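You operate a simulated robot arm through the tools that you are given. There is no shell and no other tool. Be economical: measure what you need, move in short steps, check, and stop when the job is done.

Carry out the task below with a simulated two-armed robot. There is one attempt and no reset: what you move stays moved.

## Task
Pick up the white spool with one hand, pass it to the other hand and put it on the bottom shelf of the grey trolley.

The check looks at the end state, three seconds after you hand in, the way a careful person would. Anything else that was tipped, shoved, dropped, spilled or broken makes it a failure.

## Robot
Two 7-joint arms with two-finger parallel grippers on one trunk, on a base that drives. Base frame: it is fixed to the floor where the robot stands at the start and does not move with it; the origin is under the middle of the robot, x ahead of it, y to its left, z up. Lengths are in m, angles in degrees, forces in N, time in s.
The left shoulder is at the start at [0.07, 0.188, 1.365], the right one opposite. With the tool pointing down near the work surface each hand reaches from about 0.1 to 0.76 m from the robot's upright axis, wherever it stands, measured 20 degrees to its own side. Places, roughly: bottom shelf of the grey trolley [-0.5, 2, 0.1]. Payload 3.91 kg a hand.
Tool frame (each hand has its own): the origin (TCP) lies between the finger pads and is the grasp point; the fingertips stand 0.03 m ahead of it; z points along the fingers, y is the line along which they close. The gripper opens to 0.11 m. The fingers are 0.02 m wide and 0.01 m thick; the gripper's body (0.048 by 0.112 m) begins 0.055 m behind the TCP.
Orientation is that of the tool frame in the base frame, as a unit quaternion [x, y, z, w]. With the fingers straight down and closing along the base's y, the tool's x points along the base's -x, its y along +y and its z along -z.

## Interface
- The arms move only by the tool apply_moves. It takes "left_deltas", "right_deltas" or both (then of equal length, played together; a hand with none holds still); each is one flat list of numbers, 6 for each row, row after row: the shift along the base's x, y, z in units of 40 mm (1.0 is 40 mm), then the turn, a rotation vector about the base's x, y, z in units of 4 degrees (1.0 is 4 degrees). In form: [dx, dy, dz, wx, wy, wz, dx, dy, dz, wx, wy, wz, ...]. A call has 1 to 12 rows; each row shifts and turns the commanded pose from where the row before left it. "left_fingers" and "right_fingers" are, for a hand that has rows, the finger opening in m, from 0 to 0.11, set as the call begins (left out, the last holds). A call with a number of a shift or a turn outside -1 to 1 is refused whole. Each row takes 0.2 s and may step no farther than 0.05 m and 8.6 degrees from the row before; otherwise, or with a gripper value out of range, the whole call is refused. Where a pose cannot be reached the arm comes as near as it can. A force on the tool above 40 N (or 10 N above the force at the start of the call, whichever is more), or a blocked arm, ends the call early, and 0.2 s more pass. Each finger travels about 0.072 m/s and halts on what it meets, pressing with about 28 N; the grip force reading is that of the motor and also rises with nothing between the fingers. The clock runs only during rows and for 0.2 s after the last one: add rows that do not move to give the fingers time. The reply holds the time, the measured pose of the TCP, the force on the tool along the base axes, the opening and the grip force, in the units named above and with some noise, with the torque about the TCP (base axes, N m) and any sound that the robot's microphone picked up.
- Cameras (640 x 400 px; columns grow to the right, rows downward): "scene" is now at [0.1403, -0.0156, 1.609]; the picture's right is [-0.19, -0.98, 0.00], its down [-0.40, 0.08, -0.91] and it looks along [0.90, -0.17, -0.41] (base axes); focal length 214 px, centre (320, 200). "left" rides on the left gripper at [0.072, -0.017, -0.103] in its tool frame; the picture's right is [0.23, 0.97, 0.00], its down [-0.76, 0.18, -0.62] and it looks along [-0.61, 0.14, 0.78] (tool axes); focal length 222 px, centre (320, 200). "right" rides on the right gripper at [0.072, 0.017, -0.103] in its tool frame; the picture's right is [-0.23, 0.97, 0.00], its down [-0.76, -0.18, -0.62] and it looks along [-0.61, -0.14, 0.78] (tool axes); focal length 222 px, centre (320, 200). There is no depth. A picture from a camera that has moved, and an enlarged one, comes with that camera's place and axes in the base frame and with its lens.
- get_image(camera): a new picture of that camera. The clock stands still meanwhile.
- raise_lower(by): slides the trunk up (or, below 0, down) by that many m; the arms and the scene camera ride with it, the base frame stays. It gives what a move gives, with no picture.
- steer(legs): drives the robot by 1 to 6 legs, each [ahead, turn to the left] in m and degrees, along the robot's own axes; the way and the turn of a leg run together, so that a leg with both is an arc; at most 1.5 m and 180 degrees a leg. The arms and the cameras ride along, it lands a little off, and it stops where it bumps. It gives what a move gives.
- turn_head(pan, tilt): turns the head with the scene camera to pan (to the left, within 86 degrees either way) and tilt (down, from -29 to 69), counted from straight ahead of the robot. It gives what a move gives.
- close_up(camera, box): a new picture of the part [left, top, right, bottom] of that camera's present view, enlarged. The clock stands still meanwhile.
- finish_job(): hands the job in; it is judged then, once.

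Go step by step. Nothing tells you exact positions but the pictures and the camera data: compare them with the known pose of the tool, close in by small moves and look again before you grip or let go. The budget is 120 turns and 88 pictures, counting those below and the enlarged ones. Unless the task says otherwise, let go and move clear before handing in.

The tools are called after ">>>" by a JSON object that holds its "name" and its "arguments". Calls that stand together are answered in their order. apply_moves: Moves the arms, as the interface text tells. Its arguments: {"type":"object","properties":{"left_deltas":{"type":"array","items":{"type":"number"}},"left_fingers":{"type":"number"},"right_deltas":{"type":"array","items":{"type":"number"}},"right_fingers":{"type":"number"}},"required":[]} The other tools are called the same way: raise_lower (by) slides the trunk up or down; steer (legs) drives the base; turn_head (pan, tilt) turns the head that bears the scene camera; get_image (camera) takes a picture; close_up (camera, box) takes an enlarged picture of a part of a camera's view; finish_job () hands the job in.

At the start:

```text
time: 0.0
left_position: [0.0692, 0.2733, 0.5535]
left_tool_rot: [0.107, 0.993, 0.003, 0.046]
left_wrist_force: [1.1, 0.5, -0.1]
left_moment: [0.03, -0.02, 0.03]
left_width: 0.1101
left_gripper_force: 0.2
right_position: [0.3098, -0.0658, 1.6651]
right_tool_rot: [-0.001, 1.0, 0.0, 0.0]
right_wrist_force: [-0.7, -0.1, -0.2]
right_moment: [-0.03, 0.0, 0.01]
right_width: 0.1102
right_gripper_force: 0.1
trunk travel left (down, up): [-0.875, 0.065]
robot x, y, heading: [0.0002, 0.0, 0.0]
head pan, tilt: [-10.9, 24.2]
```

scene: 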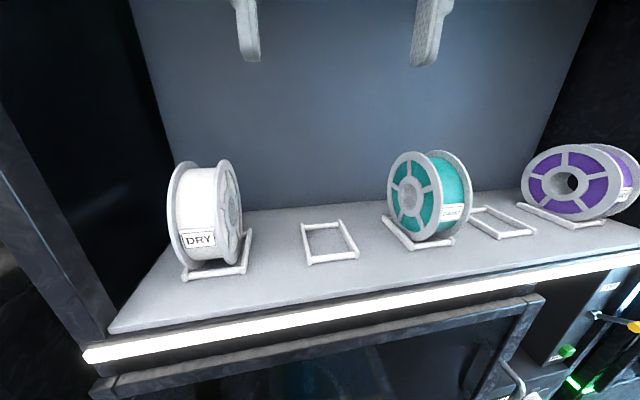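
right: 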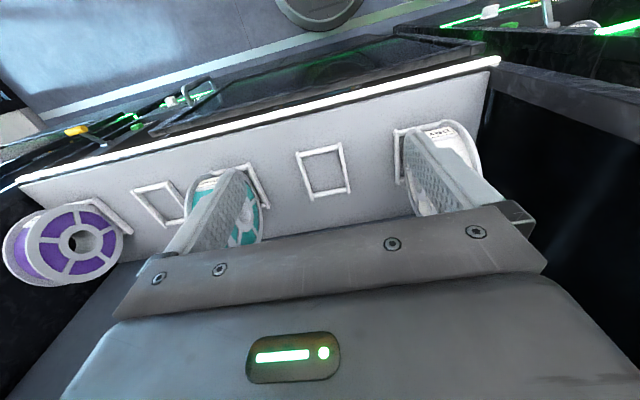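
left: 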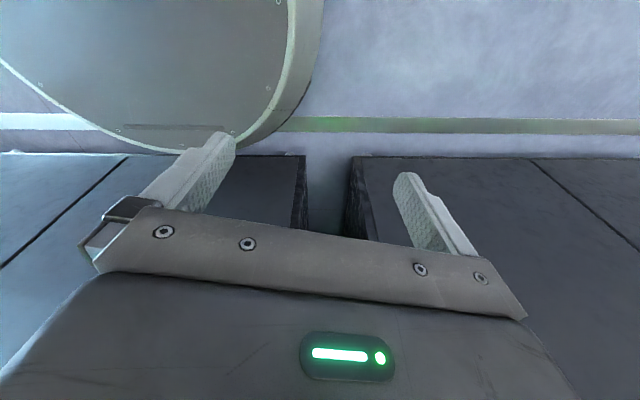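

The white spool stands in a cradle on a high shelf, at roughly (0.48, 0.10, 1.44). First I'll look at it close up, then find the trolley.

>>> {"name": "close_up", "arguments": {"camera": "scene", "box": [130, 130, 290, 290]}}

>>> {"name": "turn_head", "arguments": {"pan": 86, "tilt": 30}}

>>> {"name": "get_image", "arguments": {"camera": "scene"}}

```text
2.50 times, centred on (210, 210) of scene
camera zoom: at [0.1403, -0.0156, 1.609], right [-0.19, -0.98, 0.0], down [-0.4, 0.08, -0.91], along [0.9, -0.17, -0.41], focal length 536 px, centre (595, 175)
```

zoom: 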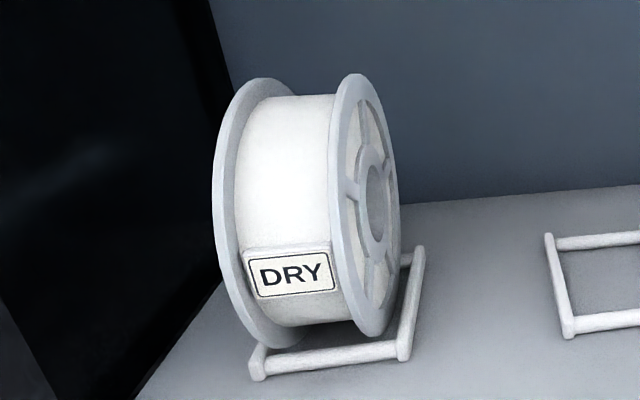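

```text
time: 1.7
left_position: [0.0685, 0.2747, 0.5527]
left_tool_rot: [0.108, 0.993, 0.003, 0.046]
left_wrist_force: [0.0, -1.0, 0.0]
left_moment: [0.0, -0.01, -0.03]
left_width: 0.1099
left_gripper_force: 0.1
right_position: [0.3092, -0.0666, 1.6648]
right_tool_rot: [0.0, 1.0, 0.0, -0.001]
right_wrist_force: [-0.7, 0.5, 0.0]
right_moment: [0.02, 0.02, 0.02]
right_width: 0.11
right_gripper_force: 0.0
trunk travel left (down, up): [-0.875, 0.065]
robot x, y, heading: [-0.0019, 0.0004, -0.1]
head pan, tilt: [85.9, 30.0]
```

```text
83 pictures are left
camera scene: at [0.0561, 0.0916, 1.5997], right [1.0, -0.07, 0.0], down [-0.04, -0.5, -0.87], along [0.06, 0.86, -0.5], focal length 214 px, centre (320, 200)
```

scene: 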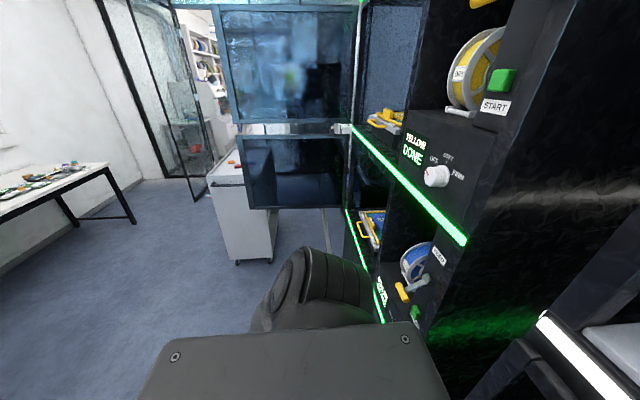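

The trolley seems to be the light-grey box behind the open glass door at the left. I'll enlarge it.

>>> {"name": "close_up", "arguments": {"camera": "scene", "box": [180, 120, 360, 280]}}

>>> {"name": "close_up", "arguments": {"camera": "scene", "box": [320, 0, 540, 140]}}

```text
2.50 times, centred on (270, 200) of scene
camera zoom: at [0.0561, 0.0916, 1.5997], right [1.0, -0.07, 0.0], down [-0.04, -0.5, -0.87], along [0.06, 0.86, -0.5], focal length 536 px, centre (445, 200)
```

zoom: 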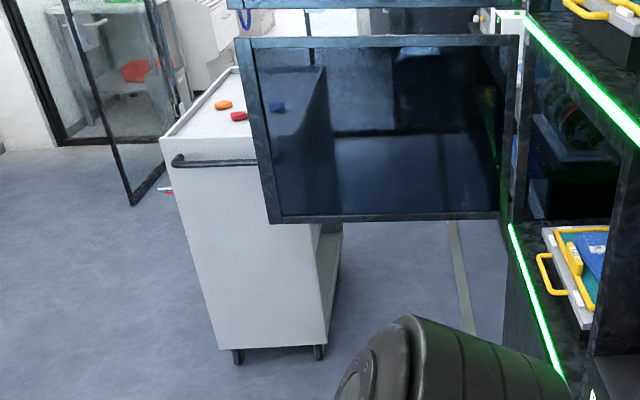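

```text
2.86 times, centred on (430, 70) of scene
camera zoom: at [0.0561, 0.0916, 1.5997], right [1.0, -0.07, 0.0], down [-0.04, -0.5, -0.87], along [0.06, 0.86, -0.5], focal length 613 px, centre (6, 571)
```

zoom: 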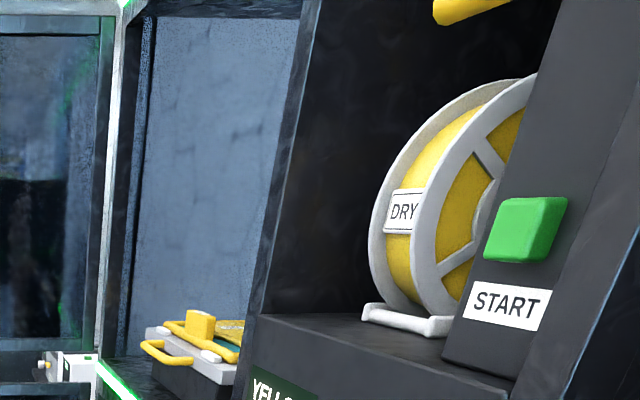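

The trolley has a closed end facing us at about y≈1.6, and its open side faces +x. I'll pick with the right hand, so I'm moving it above the spool first.

>>> {"name": "apply_moves", "arguments": {"right_deltas": [0.78, 0.68, 0, 0, 0, 0, 0.78, 0.68, 0, 0, 0, 0, 0.78, 0.68, 0, 0, 0, 0, 0.78, 0.68, 0, 0, 0, 0, 0.78, 0.68, 0, 0, 0, 0, 0.78, 0.68, 0, 0, 0, 0, 0, 0, 0, 0, 0, 0], "right_fingers": 0.11}}

>>> {"name": "turn_head", "arguments": {"pan": 15, "tilt": 22}}

>>> {"name": "get_image", "arguments": {"camera": "right"}}

>>> {"name": "get_image", "arguments": {"camera": "scene"}}

```text
time: 3.1
left_position: [0.0891, 0.2866, 0.552]
left_tool_rot: [0.107, 0.994, -0.009, 0.021]
left_wrist_force: [-2.5, 0.7, 0.9]
left_moment: [0.0, -0.18, 0.0]
left_width: 0.11
left_gripper_force: 0.1
right_position: [0.3968, 0.0221, 1.6307]
right_tool_rot: [-0.015, 1.0, 0.0, -0.014]
right_wrist_force: [-2.5, 1.7, 0.4]
right_moment: [-0.08, -0.16, 0.0]
right_width: 0.1102
right_gripper_force: 0.0
right hand out of reach, approached as far as the arm can: row 4, 5, 6
trunk travel left (down, up): [-0.875, 0.065]
robot x, y, heading: [-0.0029, -0.0004, -0.5]
head pan, tilt: [85.9, 30.0]
stopped in row 6 (right hand): the arm was blocked; the commanded pose is now the measured one
```

```text
time: 4.5
left_position: [0.0902, 0.285, 0.5388]
left_tool_rot: [0.107, 0.994, -0.006, 0.022]
left_wrist_force: [-0.8, 0.0, -0.1]
left_moment: [-0.01, -0.05, -0.02]
left_width: 0.1101
left_gripper_force: 0.0
right_position: [0.4908, 0.0206, 1.6175]
right_tool_rot: [0.021, 0.999, 0.01, -0.033]
right_wrist_force: [-0.6, 0.5, 0.1]
right_moment: [-0.04, -0.05, 0.04]
right_width: 0.1101
right_gripper_force: 0.1
trunk travel left (down, up): [-0.875, 0.065]
robot x, y, heading: [0.0002, 0.0003, -0.2]
head pan, tilt: [15.0, 22.0]
```

```text
80 pictures are left
camera right: at [0.4258, 0.0383, 1.7263], right [0.27, 0.96, 0.0], down [0.79, -0.22, 0.57], along [0.55, -0.15, -0.82], focal length 222 px, centre (320, 200)
```

right: 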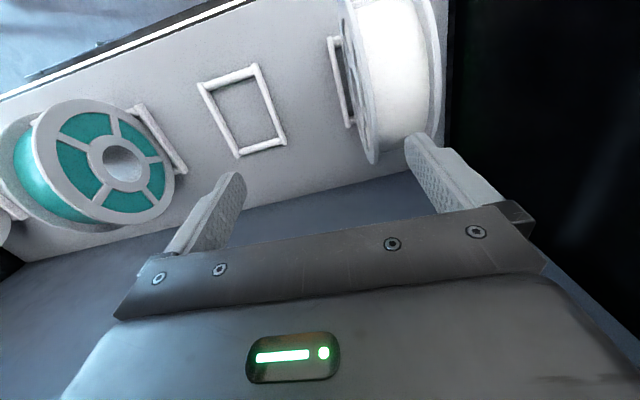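

```text
79 pictures are left
camera scene: at [0.1282, 0.0286, 1.6134], right [0.25, -0.97, 0.0], down [-0.36, -0.1, -0.93], along [0.9, 0.24, -0.37], focal length 214 px, centre (320, 200)
```

scene: 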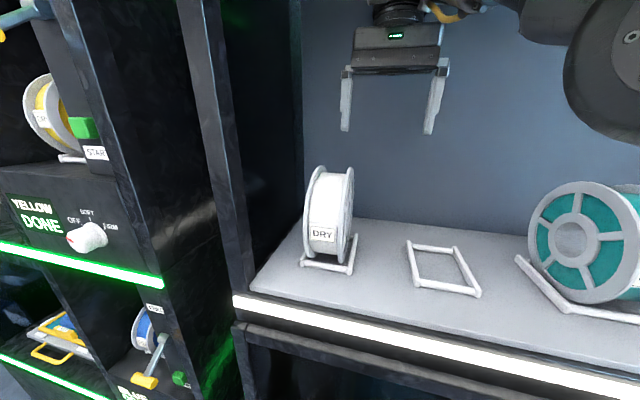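

The arm hit its reach limit at that height. I'll raise the trunk a little, then line up over the spool slightly lower.

>>> {"name": "raise_lower", "arguments": {"by": 0.06}}

>>> {"name": "apply_moves", "arguments": {"right_deltas": [0, 0, -0.5, 0, 0, 0, 0, 0, -0.5, 0, 0, 0, 0, 0, 0, 0, 0, 0]}}

```text
time: 5.5
left_position: [0.09, 0.2819, 0.5977]
left_tool_rot: [0.108, 0.994, -0.004, 0.022]
left_wrist_force: [-0.6, -0.7, -0.2]
left_moment: [0.01, -0.03, 0.02]
left_width: 0.1097
left_gripper_force: 0.1
right_position: [0.49, 0.0132, 1.6631]
right_tool_rot: [0.02, 0.999, 0.004, -0.048]
right_wrist_force: [0.5, 0.5, -0.3]
right_moment: [0.02, 0.0, -0.02]
right_width: 0.1099
right_gripper_force: 0.0
trunk travel left (down, up): [-0.935, 0.005]
robot x, y, heading: [-0.0039, 0.004, -0.3]
head pan, tilt: [15.0, 22.0]
```

```text
time: 6.3
left_position: [0.0964, 0.2831, 0.5994]
left_tool_rot: [0.109, 0.994, -0.004, 0.019]
left_wrist_force: [-0.3, -0.1, 0.9]
left_moment: [-0.02, 0.01, 0.0]
left_width: 0.1101
left_gripper_force: 0.0
right_position: [0.4982, 0.0123, 1.6354]
right_tool_rot: [0.022, 0.999, 0.007, -0.038]
right_wrist_force: [-0.9, 0.6, 0.3]
right_moment: [0.01, -0.04, -0.03]
right_width: 0.1099
right_gripper_force: 0.0
trunk travel left (down, up): [-0.935, 0.005]
robot x, y, heading: [-0.0039, 0.0023, -0.3]
head pan, tilt: [15.0, 22.0]
```

The arm responds well again. Now I'll shift left over the spool and square up the tool.

>>> {"name": "apply_moves", "arguments": {"right_deltas": [0, 0.5, 0, -0.05, -0.27, 0.16, 0, 0.5, 0, -0.05, -0.27, 0.16, 0, 0.5, 0, -0.05, -0.27, 0.16, 0, 0.55, 0, -0.05, -0.27, 0.16, 0, 0, 0, 0, 0, 0]}}

>>> {"name": "get_image", "arguments": {"camera": "right"}}

>>> {"name": "get_image", "arguments": {"camera": "scene"}}

```text
time: 7.7
left_position: [0.0959, 0.2845, 0.5994]
left_tool_rot: [0.107, 0.994, -0.005, 0.018]
left_wrist_force: [0.1, 0.9, -0.3]
left_moment: [0.0, 0.0, -0.02]
left_width: 0.1099
left_gripper_force: 0.1
right_position: [0.5162, 0.0482, 1.6557]
right_tool_rot: [0.032, 0.999, 0.04, -0.001]
right_wrist_force: [0.5, -0.2, -1.2]
right_moment: [0.05, 0.01, -0.03]
right_width: 0.1099
right_gripper_force: 0.1
right hand out of reach, approached as far as the arm can: row 4
trunk travel left (down, up): [-0.935, 0.005]
robot x, y, heading: [-0.0017, -0.0043, -0.3]
head pan, tilt: [15.0, 22.0]
stopped in row 5 (right hand): the arm was blocked; the commanded pose is now the measured one
```

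```text
78 pictures are left
camera right: at [0.4437, 0.0631, 1.7602], right [0.29, 0.95, 0.08], down [0.75, -0.27, 0.6], along [0.6, -0.12, -0.79], focal length 222 px, centre (320, 200)
```

right: 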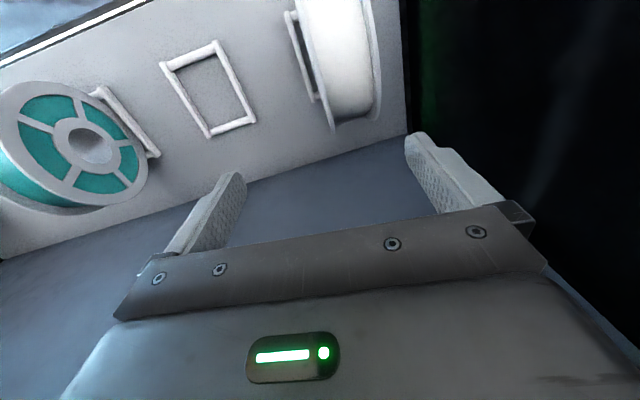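

```text
77 pictures are left
camera scene: at [0.1376, 0.024, 1.6726], right [0.25, -0.97, 0.0], down [-0.36, -0.09, -0.93], along [0.9, 0.24, -0.37], focal length 214 px, centre (320, 200)
```

scene: 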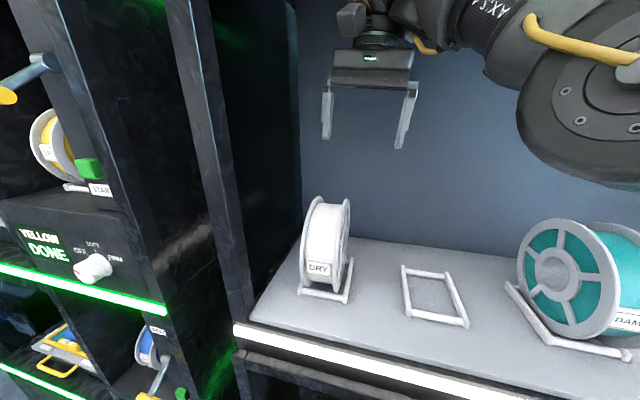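

A straight-down tool can't reach this height, so I'll approach with the fingers tilted 45° forward and down. I'm backing off and tilting now.

>>> {"name": "apply_moves", "arguments": {"right_deltas": [-0.304, 0.104, -0.1, -0.096, -0.94, 0.077, -0.304, 0.104, -0.1, -0.096, -0.94, 0.077, -0.304, 0.104, -0.1, -0.096, -0.94, 0.077, -0.304, 0.104, -0.1, -0.096, -0.94, 0.077, -0.304, 0.104, -0.2, -0.096, -0.94, 0.077, -0.304, 0.104, -0.2, -0.096, -0.94, 0.077, -0.304, 0.104, -0.2, -0.096, -0.94, 0.077, -0.304, 0.104, -0.2, -0.096, -0.94, 0.077, -0.304, 0.104, -0.2, -0.096, -0.94, 0.077, -0.304, 0.104, -0.2, -0.096, -0.94, 0.077, -0.304, 0.104, -0.2, -0.096, -0.94, 0.077, -0.304, 0.104, -0.2, -0.096, -0.94, 0.077]}}

>>> {"name": "get_image", "arguments": {"camera": "right"}}

>>> {"name": "get_image", "arguments": {"camera": "scene"}}

```text
time: 10.3
left_position: [0.0969, 0.284, 0.5966]
left_tool_rot: [0.108, 0.994, -0.005, 0.016]
left_wrist_force: [-0.2, -0.6, -0.1]
left_moment: [0.02, 0.02, -0.01]
left_width: 0.11
left_gripper_force: 0.1
right_position: [0.4807, 0.0505, 1.6758]
right_tool_rot: [-0.002, 0.973, -0.011, 0.232]
right_wrist_force: [-0.2, 0.1, -0.1]
right_moment: [0.0, -0.02, 0.02]
right_width: 0.1101
right_gripper_force: 0.1
right hand out of reach, approached as far as the arm can: row 5, 6, 7, 8, 9, 10, 11, 12
trunk travel left (down, up): [-0.935, 0.005]
robot x, y, heading: [-0.0052, -0.0009, -0.3]
head pan, tilt: [15.0, 22.0]
stopped in row 12 (right hand): the arm was blocked; the commanded pose is now the measured one
```

```text
76 pictures are left
camera right: at [0.3684, 0.0689, 1.7343], right [0.2, 0.98, 0.08], down [0.4, -0.16, 0.9], along [0.89, -0.15, -0.42], focal length 222 px, centre (320, 200)
```

right: 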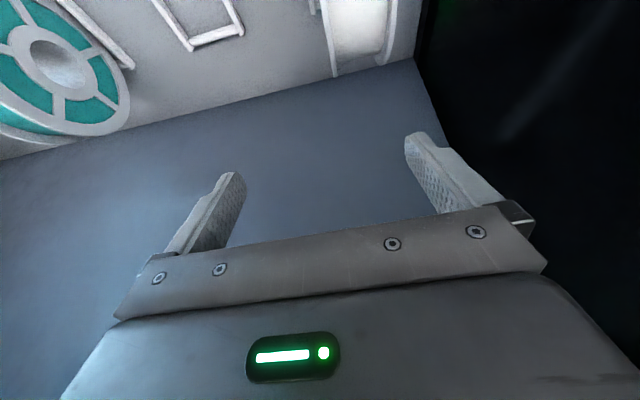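

```text
75 pictures are left
camera scene: at [0.1428, 0.0227, 1.6702], right [0.25, -0.97, 0.0], down [-0.37, -0.09, -0.93], along [0.9, 0.23, -0.38], focal length 214 px, centre (320, 200)
```

scene: 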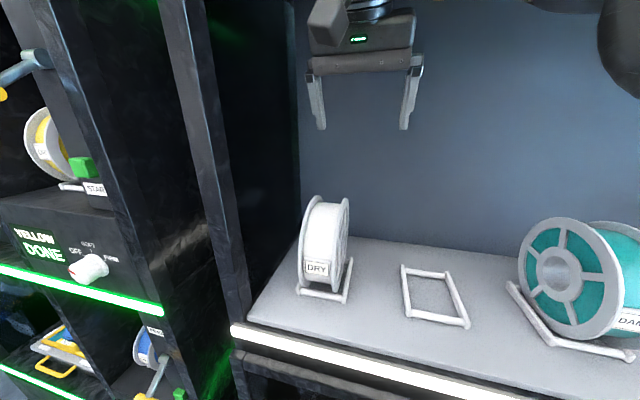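

The arm stopped short again. I'll look at its posture before continuing.

>>> {"name": "turn_head", "arguments": {"pan": -25, "tilt": -20}}

>>> {"name": "get_image", "arguments": {"camera": "scene"}}

```text
time: 11.4
left_position: [0.0967, 0.2846, 0.5981]
left_tool_rot: [0.107, 0.994, -0.005, 0.017]
left_wrist_force: [0.3, -0.6, 0.5]
left_moment: [0.0, -0.03, -0.02]
left_width: 0.11
left_gripper_force: 0.1
right_position: [0.4811, 0.0495, 1.674]
right_tool_rot: [0.002, 0.973, -0.014, 0.232]
right_wrist_force: [-0.6, -0.8, 0.3]
right_moment: [-0.04, 0.01, -0.01]
right_width: 0.11
right_gripper_force: 0.0
trunk travel left (down, up): [-0.935, 0.005]
robot x, y, heading: [-0.0016, 0.0001, -0.2]
head pan, tilt: [-25.0, -20.0]
```

```text
74 pictures are left
camera scene: at [0.1206, -0.0325, 1.7355], right [-0.43, -0.9, 0.0], down [0.31, -0.15, -0.94], along [0.85, -0.4, 0.34], focal length 214 px, centre (320, 200)
```

scene: 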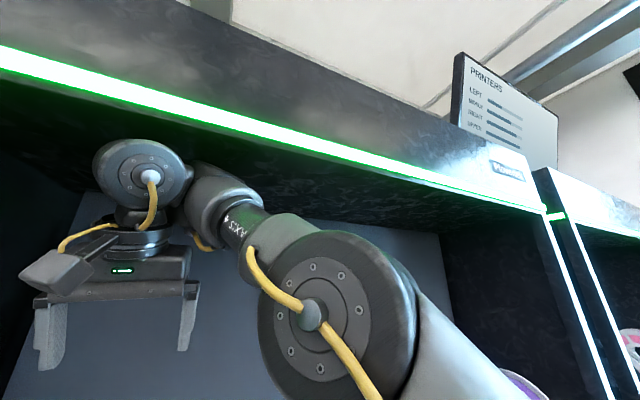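

The arm reaches over from above, close to the enclosure's ceiling. I'll pull back and down in small pure shifts to see what it accepts.

>>> {"name": "apply_moves", "arguments": {"right_deltas": [-0.5, 0, -0.5, 0, 0, 0, -0.5, 0, -0.5, 0, 0, 0, -0.5, 0, -0.5, 0, 0, 0]}}

```text
time: 12.4
left_position: [0.1004, 0.282, 0.5999]
left_tool_rot: [0.107, 0.994, -0.003, 0.014]
left_wrist_force: [-0.3, -0.2, 0.5]
left_moment: [0.0, 0.02, -0.03]
left_width: 0.11
left_gripper_force: 0.2
right_position: [0.4736, 0.0526, 1.6711]
right_tool_rot: [0.026, 0.977, 0.005, 0.211]
right_wrist_force: [-0.1, 0.2, -0.7]
right_moment: [0.03, -0.02, 0.01]
right_width: 0.1099
right_gripper_force: 0.0
right hand out of reach, approached as far as the arm can: row 1, 2, 3
trunk travel left (down, up): [-0.935, 0.005]
robot x, y, heading: [0.0012, 0.0017, -0.4]
head pan, tilt: [-25.0, -20.0]
stopped in row 3 (right hand): the arm was blocked; the commanded pose is now the measured one
```

Pulling back and down is refused here, probably because the arm reaches across the midline. I'll shift right toward its own side and then lower.

>>> {"name": "apply_moves", "arguments": {"right_deltas": [0, -0.8, 0, 0, 0, 0, 0, -0.8, 0, 0, 0, 0, 0, -0.8, 0, 0, 0, 0, 0, -0.8, 0, 0, 0, 0, 0, 0, 0, 0, 0, 0]}}

>>> {"name": "apply_moves", "arguments": {"right_deltas": [-0.6, -0.3, -0.4, 0, 0, 0, -0.6, -0.3, -0.4, 0, 0, 0, -0.6, -0.3, -0.4, 0, 0, 0, 0, 0, 0, 0, 0, 0]}}

```text
time: 13.5
left_position: [0.0866, 0.2888, 0.6006]
left_tool_rot: [0.104, 0.994, -0.011, 0.026]
left_wrist_force: [0.7, 0.0, 0.3]
left_moment: [0.0, -0.02, 0.04]
left_width: 0.11
left_gripper_force: 0.1
right_position: [0.44, 0.0135, 1.6688]
right_tool_rot: [0.042, 0.99, -0.071, 0.118]
right_wrist_force: [-1.2, -0.5, -1.0]
right_moment: [0.01, -0.05, 0.0]
right_width: 0.1101
right_gripper_force: 0.1
right hand out of reach, approached as far as the arm can: row 1, 2, 3, 4
trunk travel left (down, up): [-0.935, 0.005]
robot x, y, heading: [-0.006, 0.0015, 0.0]
head pan, tilt: [-25.0, -20.0]
stopped in row 5 (right hand): the arm was blocked; the commanded pose is now the measured one
```

```text
time: 14.0
left_position: [0.0911, 0.2489, 0.6161]
left_tool_rot: [0.109, 0.994, 0.008, 0.017]
left_wrist_force: [0.6, 0.8, -0.3]
left_moment: [-0.01, 0.0, -0.04]
left_width: 0.1101
left_gripper_force: 0.1
right_position: [0.4465, -0.0557, 1.6631]
right_tool_rot: [0.138, 0.988, -0.043, 0.056]
right_wrist_force: [-2.5, 2.0, -7.7]
right_moment: [-0.37, -0.19, 0.0]
right_width: 0.11
right_gripper_force: 0.0
right hand out of reach, approached as far as the arm can: row 1, 2
trunk travel left (down, up): [-0.935, 0.005]
robot x, y, heading: [-0.0065, 0.0014, -0.1]
head pan, tilt: [-25.0, -20.0]
stopped in row 2 (right hand): the arm was blocked; the commanded pose is now the measured one
```

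The arm jerked that time and may be touching something. I'm checking where its links are.

>>> {"name": "turn_head", "arguments": {"pan": -40, "tilt": 10}}

>>> {"name": "get_image", "arguments": {"camera": "scene"}}

```text
time: 14.9
left_position: [0.0938, 0.2707, 0.6031]
left_tool_rot: [0.104, 0.994, 0.007, 0.017]
left_wrist_force: [0.2, 0.8, 0.3]
left_moment: [-0.08, 0.02, -0.01]
left_width: 0.11
left_gripper_force: 0.1
right_position: [0.4575, -0.0362, 1.6526]
right_tool_rot: [0.069, 0.992, -0.051, 0.096]
right_wrist_force: [-0.2, -0.3, -0.4]
right_moment: [-0.06, -0.11, 0.01]
right_width: 0.1102
right_gripper_force: 0.0
trunk travel left (down, up): [-0.935, 0.005]
robot x, y, heading: [-0.0037, -0.0004, 0.1]
head pan, tilt: [-40.0, 10.0]
```

```text
73 pictures are left
camera scene: at [0.1187, -0.0194, 1.6939], right [-0.64, -0.77, 0.02], down [-0.13, 0.09, -0.99], along [0.76, -0.64, -0.16], focal length 214 px, centre (320, 200)
```

scene: 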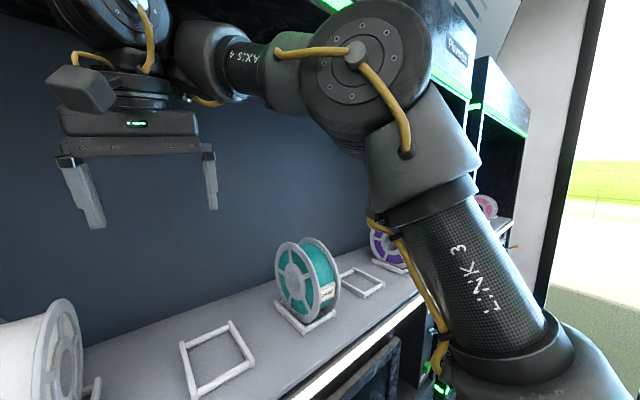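

The elbow and forearm look jammed up near the enclosure's top beam. I'll back the base away so the arm is free to take a lower, forward-pointing posture.

>>> {"name": "steer", "arguments": {"legs": [[-0.3, 0]]}}

```text
time: 17.0
left_position: [-0.2054, 0.2491, 0.6112]
left_tool_rot: [0.102, 0.994, 0.023, 0.015]
left_wrist_force: [1.2, -0.5, 0.1]
left_moment: [0.01, 0.0, 0.03]
left_width: 0.11
left_gripper_force: 0.2
right_position: [0.1604, -0.0913, 1.6504]
right_tool_rot: [0.071, 0.993, -0.032, 0.094]
right_wrist_force: [0.5, -1.5, 0.4]
right_moment: [0.06, -0.01, 0.0]
right_width: 0.1098
right_gripper_force: 0.1
trunk travel left (down, up): [-0.935, 0.005]
robot x, y, heading: [-0.3051, -0.0, 0.4]
head pan, tilt: [-40.0, 10.0]
```

The arm is clear of the enclosure now. I'll lower the hand and tilt the fingers forward.

>>> {"name": "apply_moves", "arguments": {"right_deltas": [0, 0, -0.7, 0.09, 0, 0.2, 0, 0, -0.7, 0.09, 0, 0.2, 0, 0, -0.7, 0.09, -0.5, 0.2, 0, 0, -0.7, 0.09, -0.85, 0.2, 0, 0, -0.7, 0.09, -0.85, 0.2, 0, 0, -0.6, 0.09, -0.85, 0.2, 0, 0, -0.6, 0.09, -0.85, 0.2, 0, 0, -0.6, 0.09, -0.85, 0.2, 0, 0, -0.6, 0.09, -0.85, 0.2, 0, 0, -0.6, 0.09, -0.85, 0.2, 0, 0, 0, 0, -0.85, 0, 0, 0, 0, 0, 0, 0]}}

>>> {"name": "get_image", "arguments": {"camera": "scene"}}

```text
time: 19.8
left_position: [-0.2062, 0.2522, 0.6088]
left_tool_rot: [0.102, 0.994, 0.02, 0.015]
left_wrist_force: [0.6, 0.2, 0.6]
left_moment: [0.0, 0.0, 0.01]
left_width: 0.1098
left_gripper_force: 0.0
right_position: [0.2549, 0.0367, 1.6726]
right_tool_rot: [0.04, 0.957, 0.049, 0.282]
right_wrist_force: [0.0, -0.2, 0.9]
right_moment: [-0.03, -0.03, 0.0]
right_width: 0.1098
right_gripper_force: 0.1
right hand out of reach, approached as far as the arm can: row 1, 2, 3, 4, 5, 6, 7, 8, 9, 10, 11
trunk travel left (down, up): [-0.935, 0.005]
robot x, y, heading: [-0.3022, 0.0024, 0.3]
head pan, tilt: [-40.0, 10.0]
stopped in row 12 (right hand): the arm was blocked; the commanded pose is now the measured one
```

```text
72 pictures are left
camera scene: at [-0.1817, -0.0583, 1.692], right [-0.64, -0.77, 0.0], down [-0.13, 0.11, -0.98], along [0.76, -0.63, -0.17], focal length 214 px, centre (320, 200)
```

scene: 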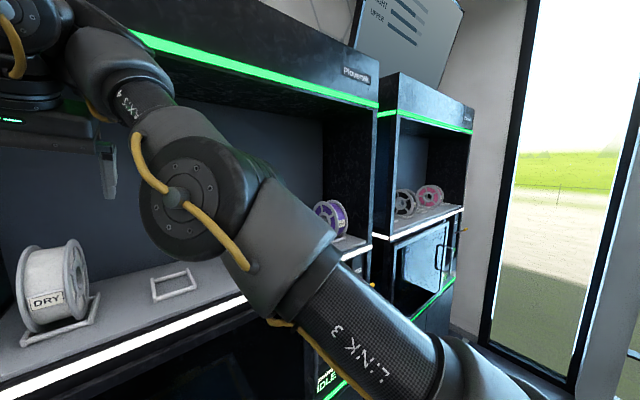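

The wrist seems to have hit a joint limit in this posture. I'll bring the tool back to pointing down and move it out to its own side before going lower.

>>> {"name": "apply_moves", "arguments": {"right_deltas": [0, -0.8, 0, -0.1, 0.95, 0.1, 0, -0.8, 0, -0.1, 0.95, 0.1, 0, -0.8, 0, -0.1, 0.95, 0.1, 0, -0.8, 0, -0.1, 0.95, 0.1, 0, -0.8, 0, -0.1, 0.95, 0.1, 0, -0.8, 0, -0.1, 0.95, 0.1, 0, -0.8, 0, -0.1, 0.95, 0.1, 0, -0.8, 0, -0.1, 0.95, 0.1, 0, 0, 0, 0, 0, 0]}}

>>> {"name": "apply_moves", "arguments": {"right_deltas": [0, 0, -0.7, 0, 0, 0, 0, 0, -0.7, 0, 0, 0, 0, 0, -0.7, 0, 0, 0, 0, 0, 0, 0, 0, 0]}}

```text
time: 21.8
left_position: [-0.2064, 0.2527, 0.6096]
left_tool_rot: [0.103, 0.994, 0.02, 0.015]
left_wrist_force: [0.7, 0.5, 0.1]
left_moment: [-0.02, 0.02, -0.04]
left_width: 0.1099
left_gripper_force: 0.0
right_position: [0.212, -0.1677, 1.6516]
right_tool_rot: [0.013, 0.999, 0.023, 0.02]
right_wrist_force: [-0.7, -0.8, 0.2]
right_moment: [0.03, 0.0, 0.01]
right_width: 0.1101
right_gripper_force: 0.1
right hand out of reach, approached as far as the arm can: row 1, 6, 7, 8
trunk travel left (down, up): [-0.935, 0.005]
robot x, y, heading: [-0.307, 0.0023, -0.0]
head pan, tilt: [-40.0, 10.0]
```

```text
time: 22.8
left_position: [-0.2069, 0.2523, 0.6087]
left_tool_rot: [0.103, 0.994, 0.02, 0.015]
left_wrist_force: [0.0, -0.2, 0.2]
left_moment: [0.0, 0.01, 0.02]
left_width: 0.1098
left_gripper_force: 0.2
right_position: [0.2305, -0.1576, 1.5984]
right_tool_rot: [0.014, 1.0, 0.02, 0.02]
right_wrist_force: [0.7, 0.4, -0.6]
right_moment: [-0.02, -0.02, -0.02]
right_width: 0.1099
right_gripper_force: 0.1
right hand out of reach, approached as far as the arm can: row 2, 3
trunk travel left (down, up): [-0.935, 0.005]
robot x, y, heading: [-0.3035, -0.0023, 0.3]
head pan, tilt: [-40.0, 10.0]
```

The arm can go down, but it drifts outward as it does. I'll lower the trunk so the hand sits at grasp height, then turn and approach with the base so the spool ends up on the right arm's own side.

>>> {"name": "apply_moves", "arguments": {"left_deltas": [0.3, 0, 0.8, 0, 0, 0, 0.3, 0, 0.8, 0, 0, 0, 0.3, 0, 0.8, 0, 0, 0]}}

>>> {"name": "raise_lower", "arguments": {"by": -0.1}}

>>> {"name": "steer", "arguments": {"legs": [[0, 18], [0.07, 0]]}}

>>> {"name": "turn_head", "arguments": {"pan": -5, "tilt": 20}}

>>> {"name": "get_image", "arguments": {"camera": "scene"}}

>>> {"name": "get_image", "arguments": {"camera": "right"}}

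```text
time: 23.6
left_position: [-0.1689, 0.2538, 0.7068]
left_tool_rot: [0.102, 0.994, 0.02, 0.016]
left_wrist_force: [-0.9, 0.6, -0.1]
left_moment: [0.0, 0.03, 0.01]
left_width: 0.1102
left_gripper_force: 0.0
right_position: [0.2323, -0.1576, 1.5989]
right_tool_rot: [0.014, 1.0, 0.019, 0.02]
right_wrist_force: [-0.1, 0.1, 0.2]
right_moment: [-0.03, 0.03, 0.02]
right_width: 0.1102
right_gripper_force: 0.0
trunk travel left (down, up): [-0.935, 0.005]
robot x, y, heading: [-0.3001, 0.0015, 0.1]
head pan, tilt: [-40.0, 10.0]
```

```text
time: 24.9
left_position: [-0.1698, 0.2534, 0.6067]
left_tool_rot: [0.103, 0.994, 0.02, 0.015]
left_wrist_force: [0.2, -0.4, 0.2]
left_moment: [0.01, 0.01, 0.0]
left_width: 0.11
left_gripper_force: 0.2
right_position: [0.2312, -0.1565, 1.499]
right_tool_rot: [0.013, 1.0, 0.019, 0.021]
right_wrist_force: [-0.2, 0.6, 0.2]
right_moment: [0.0, -0.02, 0.0]
right_width: 0.1099
right_gripper_force: 0.1
trunk travel left (down, up): [-0.835, 0.105]
robot x, y, heading: [-0.305, 0.0016, 0.1]
head pan, tilt: [-40.0, 10.0]
```

```text
time: 26.9
left_position: [-0.1945, 0.3037, 0.6073]
left_tool_rot: [-0.056, 0.998, 0.022, 0.013]
left_wrist_force: [-0.5, -0.5, -1.3]
left_moment: [0.01, -0.02, 0.01]
left_width: 0.11
left_gripper_force: 0.0
right_position: [0.3109, 0.0384, 1.5019]
right_tool_rot: [-0.146, 0.989, 0.022, 0.02]
right_wrist_force: [-1.7, 0.1, 0.8]
right_moment: [0.02, -0.07, 0.01]
right_width: 0.11
right_gripper_force: 0.1
trunk travel left (down, up): [-0.835, 0.105]
robot x, y, heading: [-0.2389, 0.0213, 18.5]
head pan, tilt: [-40.0, 10.0]
```

```text
time: 28.0
left_position: [-0.1915, 0.3045, 0.6053]
left_tool_rot: [-0.058, 0.998, 0.021, 0.012]
left_wrist_force: [-0.7, 0.4, 0.9]
left_moment: [0.0, 0.03, 0.02]
left_width: 0.1101
left_gripper_force: 0.1
right_position: [0.3168, 0.0412, 1.4995]
right_tool_rot: [-0.146, 0.989, 0.021, 0.018]
right_wrist_force: [0.1, -0.8, 0.4]
right_moment: [-0.01, 0.0, 0.0]
right_width: 0.1102
right_gripper_force: 0.1
trunk travel left (down, up): [-0.835, 0.105]
robot x, y, heading: [-0.2381, 0.0206, 18.7]
head pan, tilt: [-5.0, 20.0]
```

```text
71 pictures are left
camera scene: at [-0.1013, 0.0601, 1.5759], right [0.23, -0.97, 0.0], down [-0.33, -0.08, -0.94], along [0.91, 0.22, -0.34], focal length 214 px, centre (320, 200)
```

scene: 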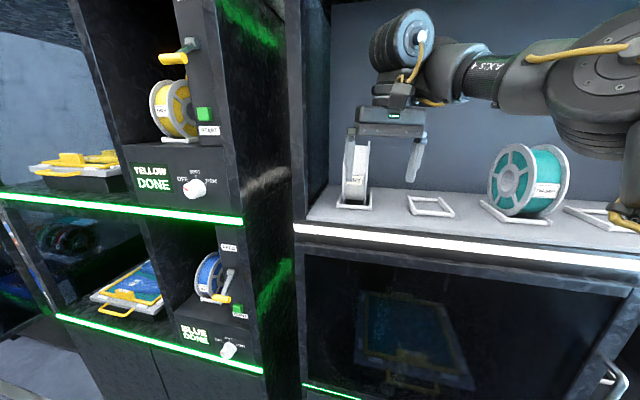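

```text
70 pictures are left
camera right: at [0.2395, 0.0315, 1.5998], right [-0.06, 1.0, 0.05], down [0.76, 0.02, 0.65], along [0.64, 0.08, -0.76], focal length 222 px, centre (320, 200)
```

right: 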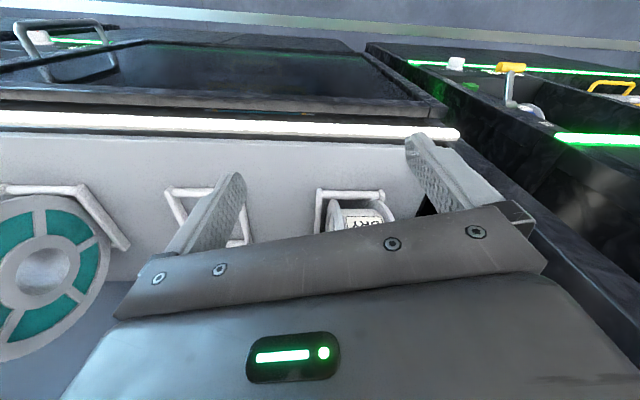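

The hand is now in front of the spool at the right height. I'll square it to the spool's axis and centre it at y≈0.097.

>>> {"name": "apply_moves", "arguments": {"right_deltas": [0, 0.28, 0, -0.12, 0.1, -0.84, 0, 0.28, 0, -0.12, 0.1, -0.84, 0, 0.28, 0, -0.12, 0.1, -0.84, 0, 0.28, 0, -0.12, 0.1, -0.84, 0, 0.28, 0, -0.12, 0.1, -0.84, 0, 0, 0, 0, 0, 0]}}

>>> {"name": "get_image", "arguments": {"camera": "right"}}

>>> {"name": "close_up", "arguments": {"camera": "scene", "box": [280, 60, 480, 260]}}

```text
time: 29.4
left_position: [-0.1928, 0.3041, 0.6053]
left_tool_rot: [-0.058, 0.998, 0.022, 0.011]
left_wrist_force: [-0.4, -0.4, -0.3]
left_moment: [0.01, 0.02, 0.01]
left_width: 0.1101
left_gripper_force: 0.0
right_position: [0.3183, 0.0963, 1.4984]
right_tool_rot: [0.001, 1.0, 0.003, 0.001]
right_wrist_force: [0.2, -0.5, -0.7]
right_moment: [0.02, 0.0, -0.05]
right_width: 0.11
right_gripper_force: 0.0
trunk travel left (down, up): [-0.835, 0.105]
robot x, y, heading: [-0.2376, 0.0183, 18.7]
head pan, tilt: [-5.0, 20.0]
```

```text
69 pictures are left
camera right: at [0.2455, 0.1146, 1.6023], right [0.23, 0.97, 0.0], down [0.76, -0.18, 0.62], along [0.61, -0.14, -0.78], focal length 222 px, centre (320, 200)
```

right: 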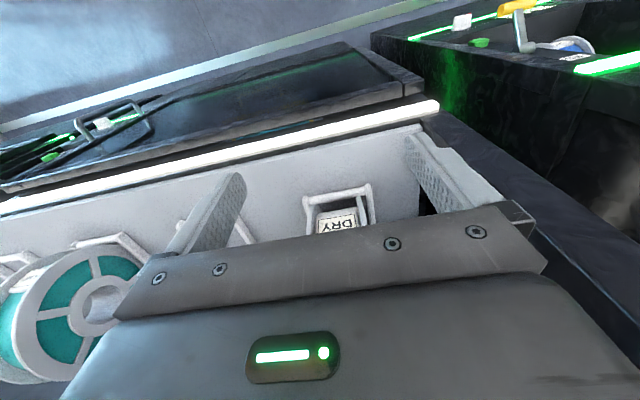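

```text
2.00 times, centred on (380, 160) of scene
camera zoom: at [-0.1004, 0.0603, 1.5758], right [0.23, -0.97, 0.0], down [-0.33, -0.08, -0.94], along [0.91, 0.22, -0.34], focal length 429 px, centre (200, 280)
```

zoom: 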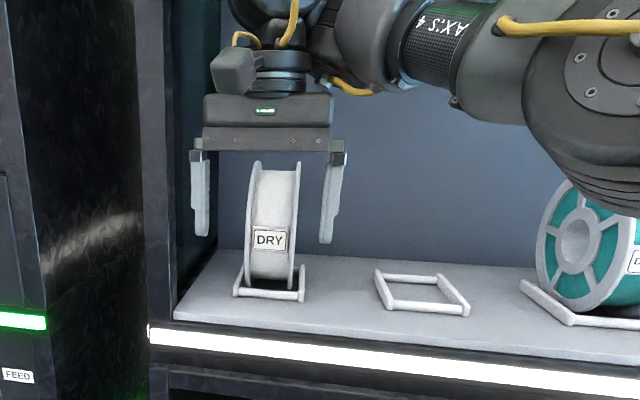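

The spool is centred at y≈0.098 with its top at z≈1.529. I'll bring the base 5 cm closer, then re-measure.

>>> {"name": "steer", "arguments": {"legs": [[0.05, 0]]}}

>>> {"name": "apply_moves", "arguments": {"right_deltas": [0, 0, 0, 0, 0, 0]}}

```text
time: 30.3
left_position: [-0.1484, 0.3195, 0.6055]
left_tool_rot: [-0.058, 0.998, 0.022, 0.014]
left_wrist_force: [-0.8, -0.2, -0.6]
left_moment: [-0.04, -0.01, 0.02]
left_width: 0.11
left_gripper_force: 0.2
right_position: [0.3574, 0.1103, 1.5032]
right_tool_rot: [0.001, 1.0, 0.002, 0.005]
right_wrist_force: [-1.3, -1.0, 0.3]
right_moment: [0.04, -0.08, -0.01]
right_width: 0.1098
right_gripper_force: 0.2
trunk travel left (down, up): [-0.835, 0.105]
robot x, y, heading: [-0.1907, 0.0367, 18.4]
head pan, tilt: [-5.0, 20.0]
```

```text
time: 30.7
left_position: [-0.1451, 0.3192, 0.6055]
left_tool_rot: [-0.058, 0.998, 0.021, 0.012]
left_wrist_force: [0.2, -0.9, 0.5]
left_moment: [0.0, -0.01, 0.02]
left_width: 0.11
left_gripper_force: 0.0
right_position: [0.3656, 0.1128, 1.5001]
right_tool_rot: [0.0, 1.0, 0.001, 0.001]
right_wrist_force: [-0.6, -0.2, 0.1]
right_moment: [0.03, -0.04, -0.02]
right_width: 0.11
right_gripper_force: 0.0
trunk travel left (down, up): [-0.835, 0.105]
robot x, y, heading: [-0.1919, 0.0378, 18.9]
head pan, tilt: [-5.0, 20.0]
```

First I'll correct y, then go forward about halfway over the spool and check.

>>> {"name": "apply_moves", "arguments": {"right_deltas": [0, -0.37, 0, 0, 0, 0, 0, 0, 0, 0, 0, 0, 0.55, 0, 0, 0, 0, 0, 0.55, 0, 0, 0, 0, 0, 0.5, 0, 0, 0, 0, 0, 0, 0, 0, 0, 0, 0]}}

>>> {"name": "close_up", "arguments": {"camera": "scene", "box": [280, 60, 480, 260]}}

>>> {"name": "get_image", "arguments": {"camera": "right"}}

```text
time: 32.1
left_position: [-0.1448, 0.3198, 0.6056]
left_tool_rot: [-0.057, 0.998, 0.022, 0.011]
left_wrist_force: [0.0, 0.0, 0.1]
left_moment: [0.0, -0.06, -0.01]
left_width: 0.1099
left_gripper_force: 0.1
right_position: [0.385, 0.1102, 1.4924]
right_tool_rot: [0.0, 1.0, 0.005, 0.0]
right_wrist_force: [0.1, 0.7, -0.5]
right_moment: [0.04, 0.02, 0.01]
right_width: 0.1099
right_gripper_force: 0.1
right hand out of reach, approached as far as the arm can: row 3, 4, 5
trunk travel left (down, up): [-0.835, 0.105]
robot x, y, heading: [-0.1917, 0.0399, 18.3]
head pan, tilt: [-5.0, 20.0]
```

```text
2.00 times, centred on (380, 160) of scene
camera zoom: at [-0.0533, 0.0764, 1.5758], right [0.23, -0.97, 0.0], down [-0.33, -0.08, -0.94], along [0.91, 0.22, -0.34], focal length 429 px, centre (200, 280)
```

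zoom: 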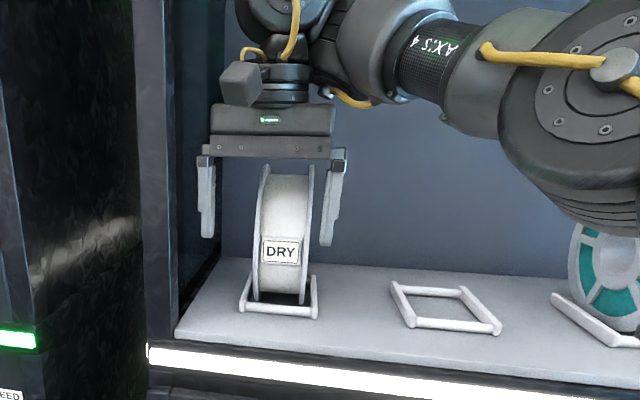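

```text
66 pictures are left
camera right: at [0.3121, 0.1278, 1.5952], right [0.23, 0.97, 0.01], down [0.76, -0.18, 0.62], along [0.61, -0.13, -0.78], focal length 222 px, centre (320, 200)
```

right: 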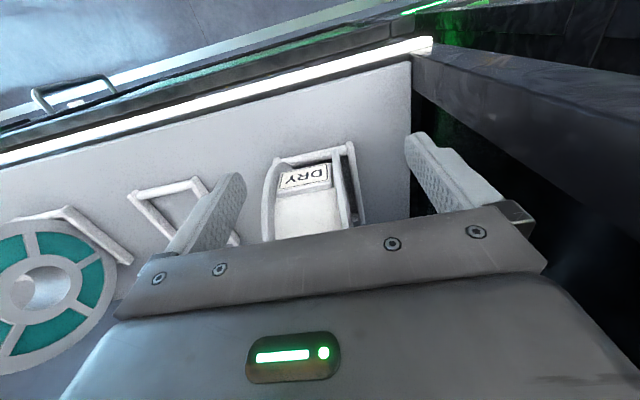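

The arm's reach is limited in this posture, so I'll cover the last 11 cm with the base in short bites and correct y with the arm between them.

>>> {"name": "apply_moves", "arguments": {"right_deltas": [0, -0.3, 0.15, 0, 0, 0, 0, -0.3, 0, 0, 0, 0, 0, 0, 0, 0, 0, 0]}}

>>> {"name": "steer", "arguments": {"legs": [[0.03, 0]]}}

>>> {"name": "apply_moves", "arguments": {"right_deltas": [0, 0, 0, 0, 0, 0]}}

```text
time: 32.9
left_position: [-0.1457, 0.3208, 0.6054]
left_tool_rot: [-0.057, 0.998, 0.021, 0.012]
left_wrist_force: [-1.0, -0.6, 0.1]
left_moment: [-0.03, 0.03, 0.01]
left_width: 0.11
left_gripper_force: 0.1
right_position: [0.3781, 0.0919, 1.4984]
right_tool_rot: [0.0, 1.0, 0.005, 0.0]
right_wrist_force: [-0.7, 0.6, -0.2]
right_moment: [-0.02, 0.02, 0.0]
right_width: 0.11
right_gripper_force: 0.1
right hand out of reach, approached as far as the arm can: row 1, 2
trunk travel left (down, up): [-0.835, 0.105]
robot x, y, heading: [-0.191, 0.0342, 18.5]
head pan, tilt: [-5.0, 20.0]
```

```text
time: 33.7
left_position: [-0.1199, 0.3288, 0.6063]
left_tool_rot: [-0.057, 0.998, 0.022, 0.013]
left_wrist_force: [-1.2, -0.2, 0.7]
left_moment: [-0.08, -0.03, 0.01]
left_width: 0.1099
left_gripper_force: 0.0
right_position: [0.3975, 0.097, 1.5024]
right_tool_rot: [0.0, 1.0, 0.007, 0.004]
right_wrist_force: [-0.1, -0.2, 0.3]
right_moment: [0.0, -0.04, 0.0]
right_width: 0.1098
right_gripper_force: 0.1
trunk travel left (down, up): [-0.835, 0.105]
robot x, y, heading: [-0.1653, 0.049, 18.4]
head pan, tilt: [-5.0, 20.0]
```

```text
time: 34.1
left_position: [-0.1172, 0.3288, 0.6059]
left_tool_rot: [-0.057, 0.998, 0.021, 0.01]
left_wrist_force: [-0.2, 0.6, -0.4]
left_moment: [-0.01, -0.04, 0.01]
left_width: 0.11
left_gripper_force: 0.0
right_position: [0.4055, 0.1007, 1.4979]
right_tool_rot: [0.0, 1.0, 0.006, 0.0]
right_wrist_force: [-0.2, -0.1, 0.9]
right_moment: [-0.03, 0.0, 0.02]
right_width: 0.11
right_gripper_force: 0.1
trunk travel left (down, up): [-0.835, 0.105]
robot x, y, heading: [-0.1646, 0.0445, 18.5]
head pan, tilt: [-5.0, 20.0]
```

That works. On to the next bite.

>>> {"name": "apply_moves", "arguments": {"right_deltas": [0, -0.3, 0, 0, 0, 0, 0, 0, 0, 0, 0, 0]}}

>>> {"name": "steer", "arguments": {"legs": [[0.04, 0]]}}

>>> {"name": "apply_moves", "arguments": {"right_deltas": [0, -0.15, 0, 0, 0, 0, 0, 0, 0, 0, 0, 0]}}

>>> {"name": "close_up", "arguments": {"camera": "scene", "box": [270, 60, 470, 260]}}

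>>> {"name": "get_image", "arguments": {"camera": "right"}}

```text
time: 34.7
left_position: [-0.1186, 0.3298, 0.6065]
left_tool_rot: [-0.057, 0.998, 0.021, 0.011]
left_wrist_force: [0.2, -0.4, -0.9]
left_moment: [0.0, -0.02, 0.02]
left_width: 0.1099
left_gripper_force: 0.0
right_position: [0.4033, 0.0891, 1.4979]
right_tool_rot: [0.001, 1.0, 0.009, 0.0]
right_wrist_force: [0.7, -0.1, 0.2]
right_moment: [0.0, -0.02, 0.0]
right_width: 0.1099
right_gripper_force: 0.1
trunk travel left (down, up): [-0.835, 0.105]
robot x, y, heading: [-0.1618, 0.0491, 18.8]
head pan, tilt: [-5.0, 20.0]
```

```text
time: 35.6
left_position: [-0.0847, 0.3408, 0.6063]
left_tool_rot: [-0.058, 0.998, 0.022, 0.013]
left_wrist_force: [-0.8, 0.2, 0.4]
left_moment: [-0.02, -0.02, -0.02]
left_width: 0.1101
left_gripper_force: 0.0
right_position: [0.4331, 0.0984, 1.5028]
right_tool_rot: [0.0, 1.0, 0.011, 0.002]
right_wrist_force: [-0.5, 0.5, 1.4]
right_moment: [0.01, -0.08, 0.02]
right_width: 0.1103
right_gripper_force: 0.1
trunk travel left (down, up): [-0.835, 0.105]
robot x, y, heading: [-0.1256, 0.0602, 18.5]
head pan, tilt: [-5.0, 20.0]
```

```text
time: 36.2
left_position: [-0.0819, 0.34, 0.6061]
left_tool_rot: [-0.057, 0.998, 0.021, 0.011]
left_wrist_force: [0.2, -0.3, -0.4]
left_moment: [-0.04, -0.01, 0.0]
left_width: 0.1101
left_gripper_force: 0.1
right_position: [0.4365, 0.0949, 1.5011]
right_tool_rot: [0.0, 1.0, 0.011, -0.001]
right_wrist_force: [-0.2, 0.4, 0.3]
right_moment: [0.0, -0.01, -0.02]
right_width: 0.1102
right_gripper_force: 0.2
trunk travel left (down, up): [-0.835, 0.105]
robot x, y, heading: [-0.1235, 0.0582, 18.5]
head pan, tilt: [-5.0, 20.0]
```

```text
2.00 times, centred on (370, 160) of scene
camera zoom: at [0.0087, 0.0976, 1.5761], right [0.23, -0.97, 0.0], down [-0.33, -0.08, -0.94], along [0.91, 0.22, -0.34], focal length 429 px, centre (220, 280)
```

zoom: 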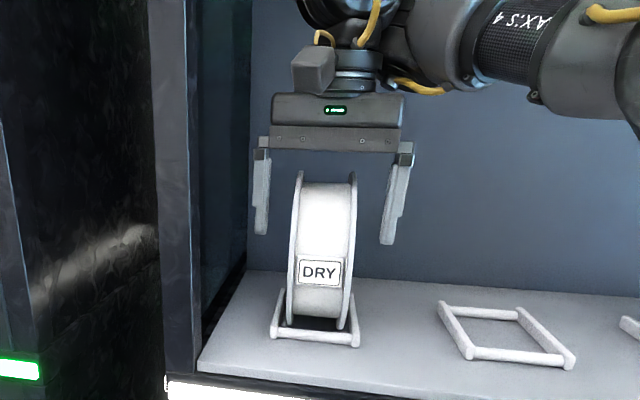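

```text
64 pictures are left
camera right: at [0.3637, 0.11, 1.6043], right [0.23, 0.97, 0.02], down [0.76, -0.19, 0.62], along [0.61, -0.12, -0.78], focal length 222 px, centre (320, 200)
```

right: 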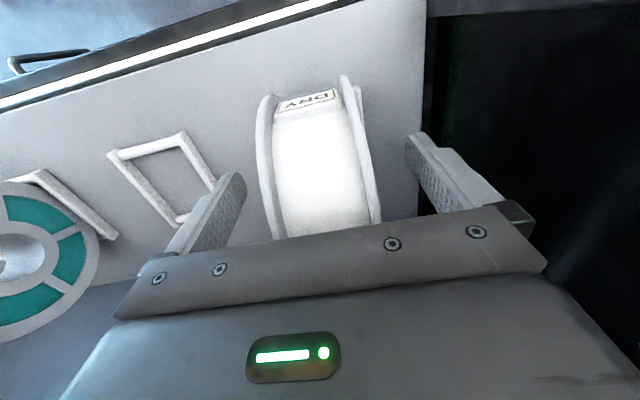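

The spool sits between the fingers and the hand is centred. Now the last bite, with y pre-corrected.

>>> {"name": "apply_moves", "arguments": {"right_deltas": [0, -0.18, 0, 0, 0, 0, 0, 0, 0, 0, 0, 0]}}

>>> {"name": "steer", "arguments": {"legs": [[0.055, 0]]}}

>>> {"name": "apply_moves", "arguments": {"right_deltas": [0, -0.15, 0, 0, 0, 0, 0, 0, 0, 0, 0, 0]}}

>>> {"name": "close_up", "arguments": {"camera": "scene", "box": [270, 60, 470, 260]}}

>>> {"name": "get_image", "arguments": {"camera": "right"}}

```text
time: 36.8
left_position: [-0.0815, 0.3421, 0.604]
left_tool_rot: [-0.057, 0.998, 0.021, 0.01]
left_wrist_force: [1.0, -0.3, -0.6]
left_moment: [-0.02, 0.01, 0.01]
left_width: 0.1102
left_gripper_force: 0.1
right_position: [0.4386, 0.0892, 1.4987]
right_tool_rot: [0.0, 1.0, 0.013, 0.0]
right_wrist_force: [0.1, 0.8, -0.7]
right_moment: [0.04, 0.02, 0.01]
right_width: 0.1099
right_gripper_force: 0.1
right hand out of reach, approached as far as the arm can: row 1
trunk travel left (down, up): [-0.835, 0.105]
robot x, y, heading: [-0.1262, 0.0604, 18.6]
head pan, tilt: [-5.0, 20.0]
```

```text
time: 37.8
left_position: [-0.0332, 0.3576, 0.6052]
left_tool_rot: [-0.056, 0.998, 0.021, 0.013]
left_wrist_force: [-0.8, 0.0, -0.5]
left_moment: [-0.01, -0.03, 0.06]
left_width: 0.1101
left_gripper_force: 0.0
right_position: [0.4825, 0.1062, 1.5026]
right_tool_rot: [0.0, 1.0, 0.015, 0.001]
right_wrist_force: [-1.0, -1.2, 0.8]
right_moment: [0.01, -0.06, 0.01]
right_width: 0.1101
right_gripper_force: 0.1
trunk travel left (down, up): [-0.835, 0.105]
robot x, y, heading: [-0.0726, 0.0737, 18.5]
head pan, tilt: [-5.0, 20.0]
```

```text
time: 38.4
left_position: [-0.0309, 0.3571, 0.6051]
left_tool_rot: [-0.057, 0.998, 0.02, 0.01]
left_wrist_force: [1.0, -0.1, 0.6]
left_moment: [0.01, -0.02, -0.02]
left_width: 0.1098
left_gripper_force: 0.1
right_position: [0.4867, 0.1008, 1.5002]
right_tool_rot: [0.001, 1.0, 0.016, -0.001]
right_wrist_force: [-0.2, -0.7, -0.5]
right_moment: [0.0, -0.05, 0.01]
right_width: 0.1099
right_gripper_force: 0.1
trunk travel left (down, up): [-0.835, 0.105]
robot x, y, heading: [-0.073, 0.0761, 18.6]
head pan, tilt: [-5.0, 20.0]
```

```text
2.00 times, centred on (370, 160) of scene
camera zoom: at [0.061, 0.115, 1.5761], right [0.23, -0.97, 0.0], down [-0.33, -0.08, -0.94], along [0.91, 0.22, -0.34], focal length 429 px, centre (220, 280)
```

zoom: 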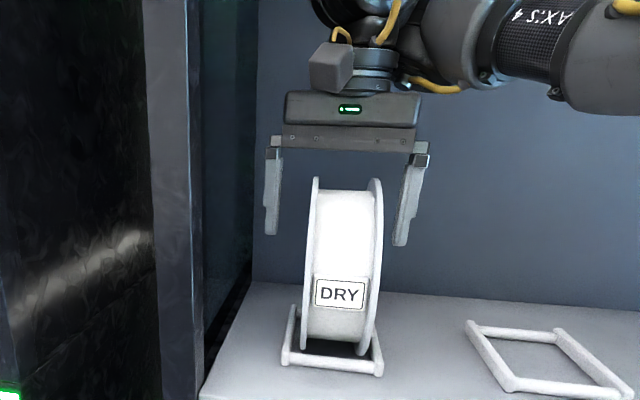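

```text
62 pictures are left
camera right: at [0.4137, 0.1152, 1.605], right [0.23, 0.97, 0.03], down [0.76, -0.2, 0.62], along [0.61, -0.12, -0.79], focal length 222 px, centre (320, 200)
```

right: 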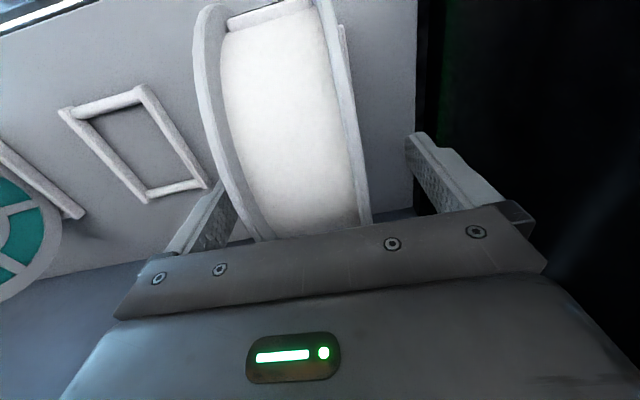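

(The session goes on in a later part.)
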